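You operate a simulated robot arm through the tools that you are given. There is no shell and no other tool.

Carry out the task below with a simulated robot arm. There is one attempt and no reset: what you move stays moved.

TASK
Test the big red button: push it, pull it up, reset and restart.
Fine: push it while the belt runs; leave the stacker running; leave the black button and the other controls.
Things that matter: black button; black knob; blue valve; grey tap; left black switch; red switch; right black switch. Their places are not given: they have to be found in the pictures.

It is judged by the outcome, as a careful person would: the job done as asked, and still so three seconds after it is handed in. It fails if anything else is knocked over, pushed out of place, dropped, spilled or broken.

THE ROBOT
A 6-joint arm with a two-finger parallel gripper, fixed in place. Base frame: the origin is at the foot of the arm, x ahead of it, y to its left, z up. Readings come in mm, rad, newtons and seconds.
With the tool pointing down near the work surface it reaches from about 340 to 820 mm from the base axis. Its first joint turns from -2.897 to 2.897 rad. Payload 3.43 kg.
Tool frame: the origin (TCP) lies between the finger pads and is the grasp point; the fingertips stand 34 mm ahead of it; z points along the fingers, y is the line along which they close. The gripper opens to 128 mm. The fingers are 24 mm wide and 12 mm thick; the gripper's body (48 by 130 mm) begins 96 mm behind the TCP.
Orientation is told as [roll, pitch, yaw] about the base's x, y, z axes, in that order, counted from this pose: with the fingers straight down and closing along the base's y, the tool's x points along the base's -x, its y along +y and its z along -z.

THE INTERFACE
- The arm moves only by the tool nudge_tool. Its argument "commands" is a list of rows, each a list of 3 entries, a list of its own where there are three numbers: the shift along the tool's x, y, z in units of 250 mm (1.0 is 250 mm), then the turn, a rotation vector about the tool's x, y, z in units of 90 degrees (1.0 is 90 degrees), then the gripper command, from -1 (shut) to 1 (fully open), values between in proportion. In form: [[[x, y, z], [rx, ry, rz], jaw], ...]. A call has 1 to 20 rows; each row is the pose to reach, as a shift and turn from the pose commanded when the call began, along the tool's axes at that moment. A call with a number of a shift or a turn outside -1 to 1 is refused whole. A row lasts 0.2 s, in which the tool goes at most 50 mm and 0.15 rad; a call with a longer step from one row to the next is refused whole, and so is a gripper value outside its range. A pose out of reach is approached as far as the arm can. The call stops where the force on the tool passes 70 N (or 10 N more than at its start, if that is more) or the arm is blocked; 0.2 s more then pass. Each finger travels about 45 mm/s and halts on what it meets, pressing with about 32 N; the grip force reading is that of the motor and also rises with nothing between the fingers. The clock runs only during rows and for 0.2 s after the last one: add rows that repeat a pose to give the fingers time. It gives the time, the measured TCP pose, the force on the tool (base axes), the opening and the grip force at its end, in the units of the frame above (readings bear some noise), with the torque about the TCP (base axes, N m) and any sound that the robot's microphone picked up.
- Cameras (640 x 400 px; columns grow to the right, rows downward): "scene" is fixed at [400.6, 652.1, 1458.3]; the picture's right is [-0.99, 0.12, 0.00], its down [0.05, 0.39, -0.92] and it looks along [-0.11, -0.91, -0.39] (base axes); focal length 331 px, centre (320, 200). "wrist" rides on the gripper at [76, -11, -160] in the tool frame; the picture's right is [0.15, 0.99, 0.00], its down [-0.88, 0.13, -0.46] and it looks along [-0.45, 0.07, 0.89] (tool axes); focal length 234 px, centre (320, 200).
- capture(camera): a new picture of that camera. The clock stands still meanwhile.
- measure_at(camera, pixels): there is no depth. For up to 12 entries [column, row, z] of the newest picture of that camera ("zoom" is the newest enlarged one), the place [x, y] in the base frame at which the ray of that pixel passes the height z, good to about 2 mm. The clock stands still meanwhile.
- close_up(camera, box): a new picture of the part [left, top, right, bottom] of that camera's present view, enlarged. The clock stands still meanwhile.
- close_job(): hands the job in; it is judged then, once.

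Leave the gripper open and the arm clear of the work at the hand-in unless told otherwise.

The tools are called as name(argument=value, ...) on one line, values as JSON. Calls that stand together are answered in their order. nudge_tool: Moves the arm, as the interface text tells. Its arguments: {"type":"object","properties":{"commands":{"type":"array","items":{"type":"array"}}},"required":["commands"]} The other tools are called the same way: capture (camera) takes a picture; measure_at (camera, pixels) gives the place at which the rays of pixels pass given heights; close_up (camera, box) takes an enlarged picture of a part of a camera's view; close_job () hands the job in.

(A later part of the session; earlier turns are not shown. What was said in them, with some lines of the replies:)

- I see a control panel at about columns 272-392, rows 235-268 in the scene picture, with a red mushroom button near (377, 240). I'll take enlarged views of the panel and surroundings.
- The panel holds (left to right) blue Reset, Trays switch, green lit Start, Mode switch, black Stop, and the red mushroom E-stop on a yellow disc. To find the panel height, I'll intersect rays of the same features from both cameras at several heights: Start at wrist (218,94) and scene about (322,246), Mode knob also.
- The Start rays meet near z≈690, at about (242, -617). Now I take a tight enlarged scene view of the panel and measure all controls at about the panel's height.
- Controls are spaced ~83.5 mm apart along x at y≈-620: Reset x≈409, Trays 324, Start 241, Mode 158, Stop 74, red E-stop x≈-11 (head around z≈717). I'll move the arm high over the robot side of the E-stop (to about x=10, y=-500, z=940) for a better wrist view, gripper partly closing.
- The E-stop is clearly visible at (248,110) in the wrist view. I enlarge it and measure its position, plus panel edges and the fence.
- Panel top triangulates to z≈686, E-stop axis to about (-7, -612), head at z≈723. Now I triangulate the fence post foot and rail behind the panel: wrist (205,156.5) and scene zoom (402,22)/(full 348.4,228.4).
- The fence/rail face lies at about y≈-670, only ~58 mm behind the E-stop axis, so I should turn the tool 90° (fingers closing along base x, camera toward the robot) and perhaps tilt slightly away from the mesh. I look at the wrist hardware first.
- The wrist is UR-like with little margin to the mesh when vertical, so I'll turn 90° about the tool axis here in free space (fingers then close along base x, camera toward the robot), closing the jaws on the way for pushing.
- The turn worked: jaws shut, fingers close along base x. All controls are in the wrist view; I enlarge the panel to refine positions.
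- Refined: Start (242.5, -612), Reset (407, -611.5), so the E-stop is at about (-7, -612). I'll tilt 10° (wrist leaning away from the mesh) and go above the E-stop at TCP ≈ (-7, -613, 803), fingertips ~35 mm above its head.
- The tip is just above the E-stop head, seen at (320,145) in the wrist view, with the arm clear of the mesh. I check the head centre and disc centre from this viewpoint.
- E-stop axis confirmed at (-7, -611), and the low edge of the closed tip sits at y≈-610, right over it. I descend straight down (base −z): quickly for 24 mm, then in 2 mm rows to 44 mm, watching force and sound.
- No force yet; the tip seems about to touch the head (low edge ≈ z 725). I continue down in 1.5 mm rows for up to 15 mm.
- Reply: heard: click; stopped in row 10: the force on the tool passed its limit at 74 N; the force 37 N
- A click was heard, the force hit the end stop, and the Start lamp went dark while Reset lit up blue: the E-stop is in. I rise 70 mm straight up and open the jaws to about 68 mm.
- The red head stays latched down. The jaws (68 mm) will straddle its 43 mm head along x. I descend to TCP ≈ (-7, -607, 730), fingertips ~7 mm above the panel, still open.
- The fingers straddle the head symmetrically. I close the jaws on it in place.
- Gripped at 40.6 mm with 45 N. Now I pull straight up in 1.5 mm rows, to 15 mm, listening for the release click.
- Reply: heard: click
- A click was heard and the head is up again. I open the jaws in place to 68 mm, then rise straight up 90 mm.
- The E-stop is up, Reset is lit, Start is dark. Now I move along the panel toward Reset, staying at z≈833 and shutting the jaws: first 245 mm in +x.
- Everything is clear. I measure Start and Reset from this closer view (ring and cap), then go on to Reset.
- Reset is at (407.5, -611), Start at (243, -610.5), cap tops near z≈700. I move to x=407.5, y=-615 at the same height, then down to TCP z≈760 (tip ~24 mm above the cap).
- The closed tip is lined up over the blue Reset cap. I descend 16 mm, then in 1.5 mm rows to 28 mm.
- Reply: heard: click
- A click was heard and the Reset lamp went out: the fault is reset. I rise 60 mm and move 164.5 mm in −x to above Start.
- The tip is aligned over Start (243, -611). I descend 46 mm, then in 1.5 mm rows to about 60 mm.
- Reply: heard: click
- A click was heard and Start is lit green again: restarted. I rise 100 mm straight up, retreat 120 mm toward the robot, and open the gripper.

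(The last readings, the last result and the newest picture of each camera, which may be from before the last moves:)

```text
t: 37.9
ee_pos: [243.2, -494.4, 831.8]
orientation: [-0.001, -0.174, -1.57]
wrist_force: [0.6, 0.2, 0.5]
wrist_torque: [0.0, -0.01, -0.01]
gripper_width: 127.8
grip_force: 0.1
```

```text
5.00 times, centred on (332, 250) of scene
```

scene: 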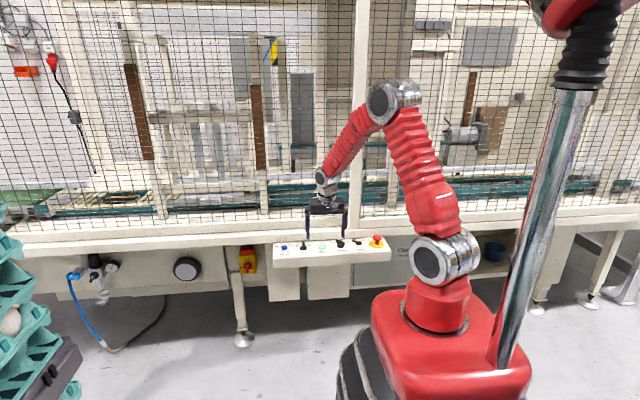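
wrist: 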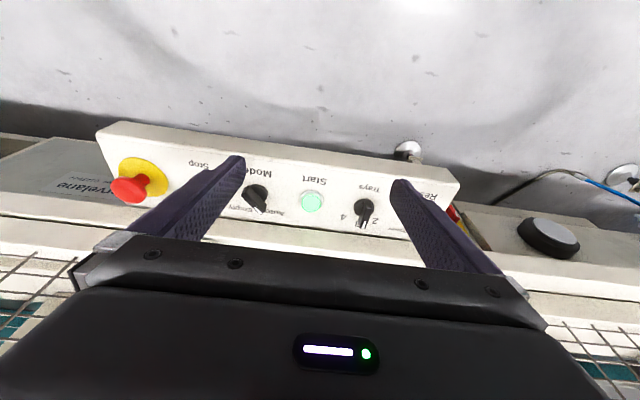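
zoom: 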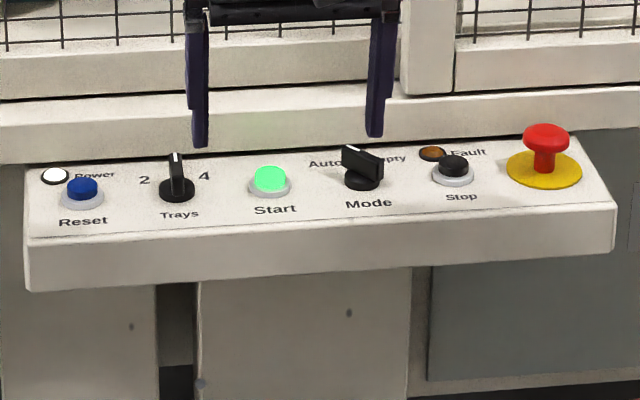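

Start is lit, Reset and Fault are dark, the E-stop is up, and the switches are unchanged. I raise the arm another 150 mm clear and wait a couple of seconds to confirm it stays running.

nudge_tool(commands=[[[-0.0177, 0, -0.0984], [0, 0, 0], 1], [[-0.0354, 0, -0.1968], [0, 0, 0], 1], [[-0.0531, 0, -0.295], [0, 0, 0], 1], [[-0.0708, 0, -0.3936], [0, 0, 0], 1], [[-0.0885, 0, -0.492], [0, 0, 0], 1], [[-0.106, 0, -0.59], [0, 0, 0], 1], [[-0.106, 0, -0.59], [0, 0, 0], 1], [[-0.106, 0, -0.59], [0, 0, 0], 1], [[-0.106, 0, -0.59], [0, 0, 0], 1], [[-0.106, 0, -0.59], [0, 0, 0], 1], [[-0.106, 0, -0.59], [0, 0, 0], 1], [[-0.106, 0, -0.59], [0, 0, 0], 1], [[-0.106, 0, -0.59], [0, 0, 0], 1], [[-0.106, 0, -0.59], [0, 0, 0], 1], [[-0.106, 0, -0.59], [0, 0, 0], 1]])

close_up(camera="scene", box=[268, 210, 396, 290])

close_up(camera="scene", box=[50, 220, 270, 358])

```text
t: 41.1
ee_pos: [244.1, -497.2, 980.6]
orientation: [0.001, -0.178, -1.571]
wrist_force: [0.5, 0.0, 0.1]
wrist_torque: [0.01, -0.02, 0.01]
gripper_width: 128.1
grip_force: 0.1
```

```text
5.00 times, centred on (332, 250) of scene
```

zoom: 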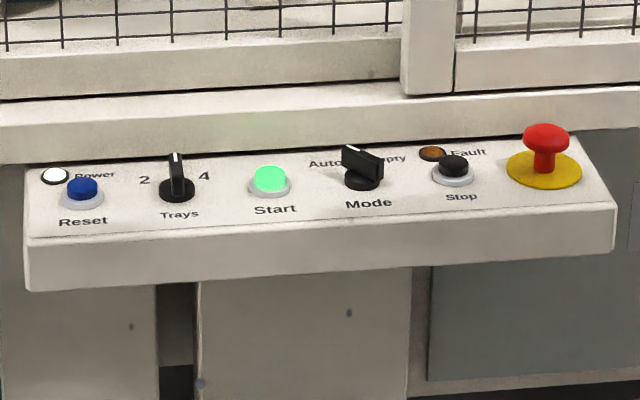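

```text
2.90 times, centred on (160, 289) of scene
```

zoom: 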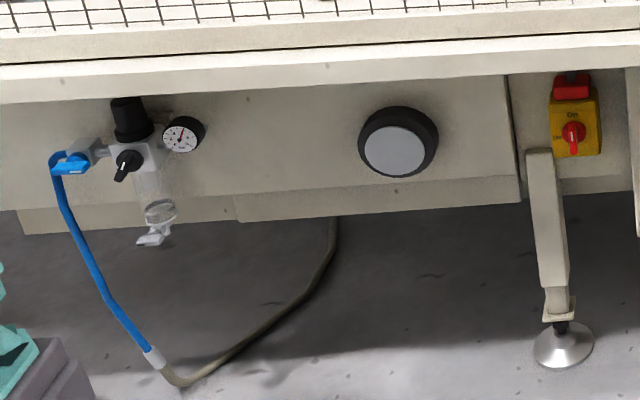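

The panel is back as it was at the start. Start is lit, Reset and Fault are dark, the E-stop is up, and the switches, valve, tap, knob and red switch haven't moved. The arm is clear and the gripper open, so I'm handing the job in.

close_job()

```text
The job is handed in.
```

The big red button test is finished and handed in, and the stacker is running again.

| Step | What happened |
|---|---|
| **Push** | I pushed the button while the belt ran. It clicked and stayed down, the Start lamp went out and Reset lit up. |
| **Pull up** | I gripped the button's head and pulled it straight up. It clicked and stayed up. |
| **Reset** | I pressed the blue Reset button. It clicked and its lamp went out. |
| **Restart** | I pressed the green Start button. It clicked and lit up, and it was still lit about 7 seconds later when I handed in. |

I judged "running" from the Start lamp; I did not check the belt's motion itself. I didn't touch the black button or any other control, and they looked unchanged in the last pictures. The arm is clear of the panel with the gripper open.
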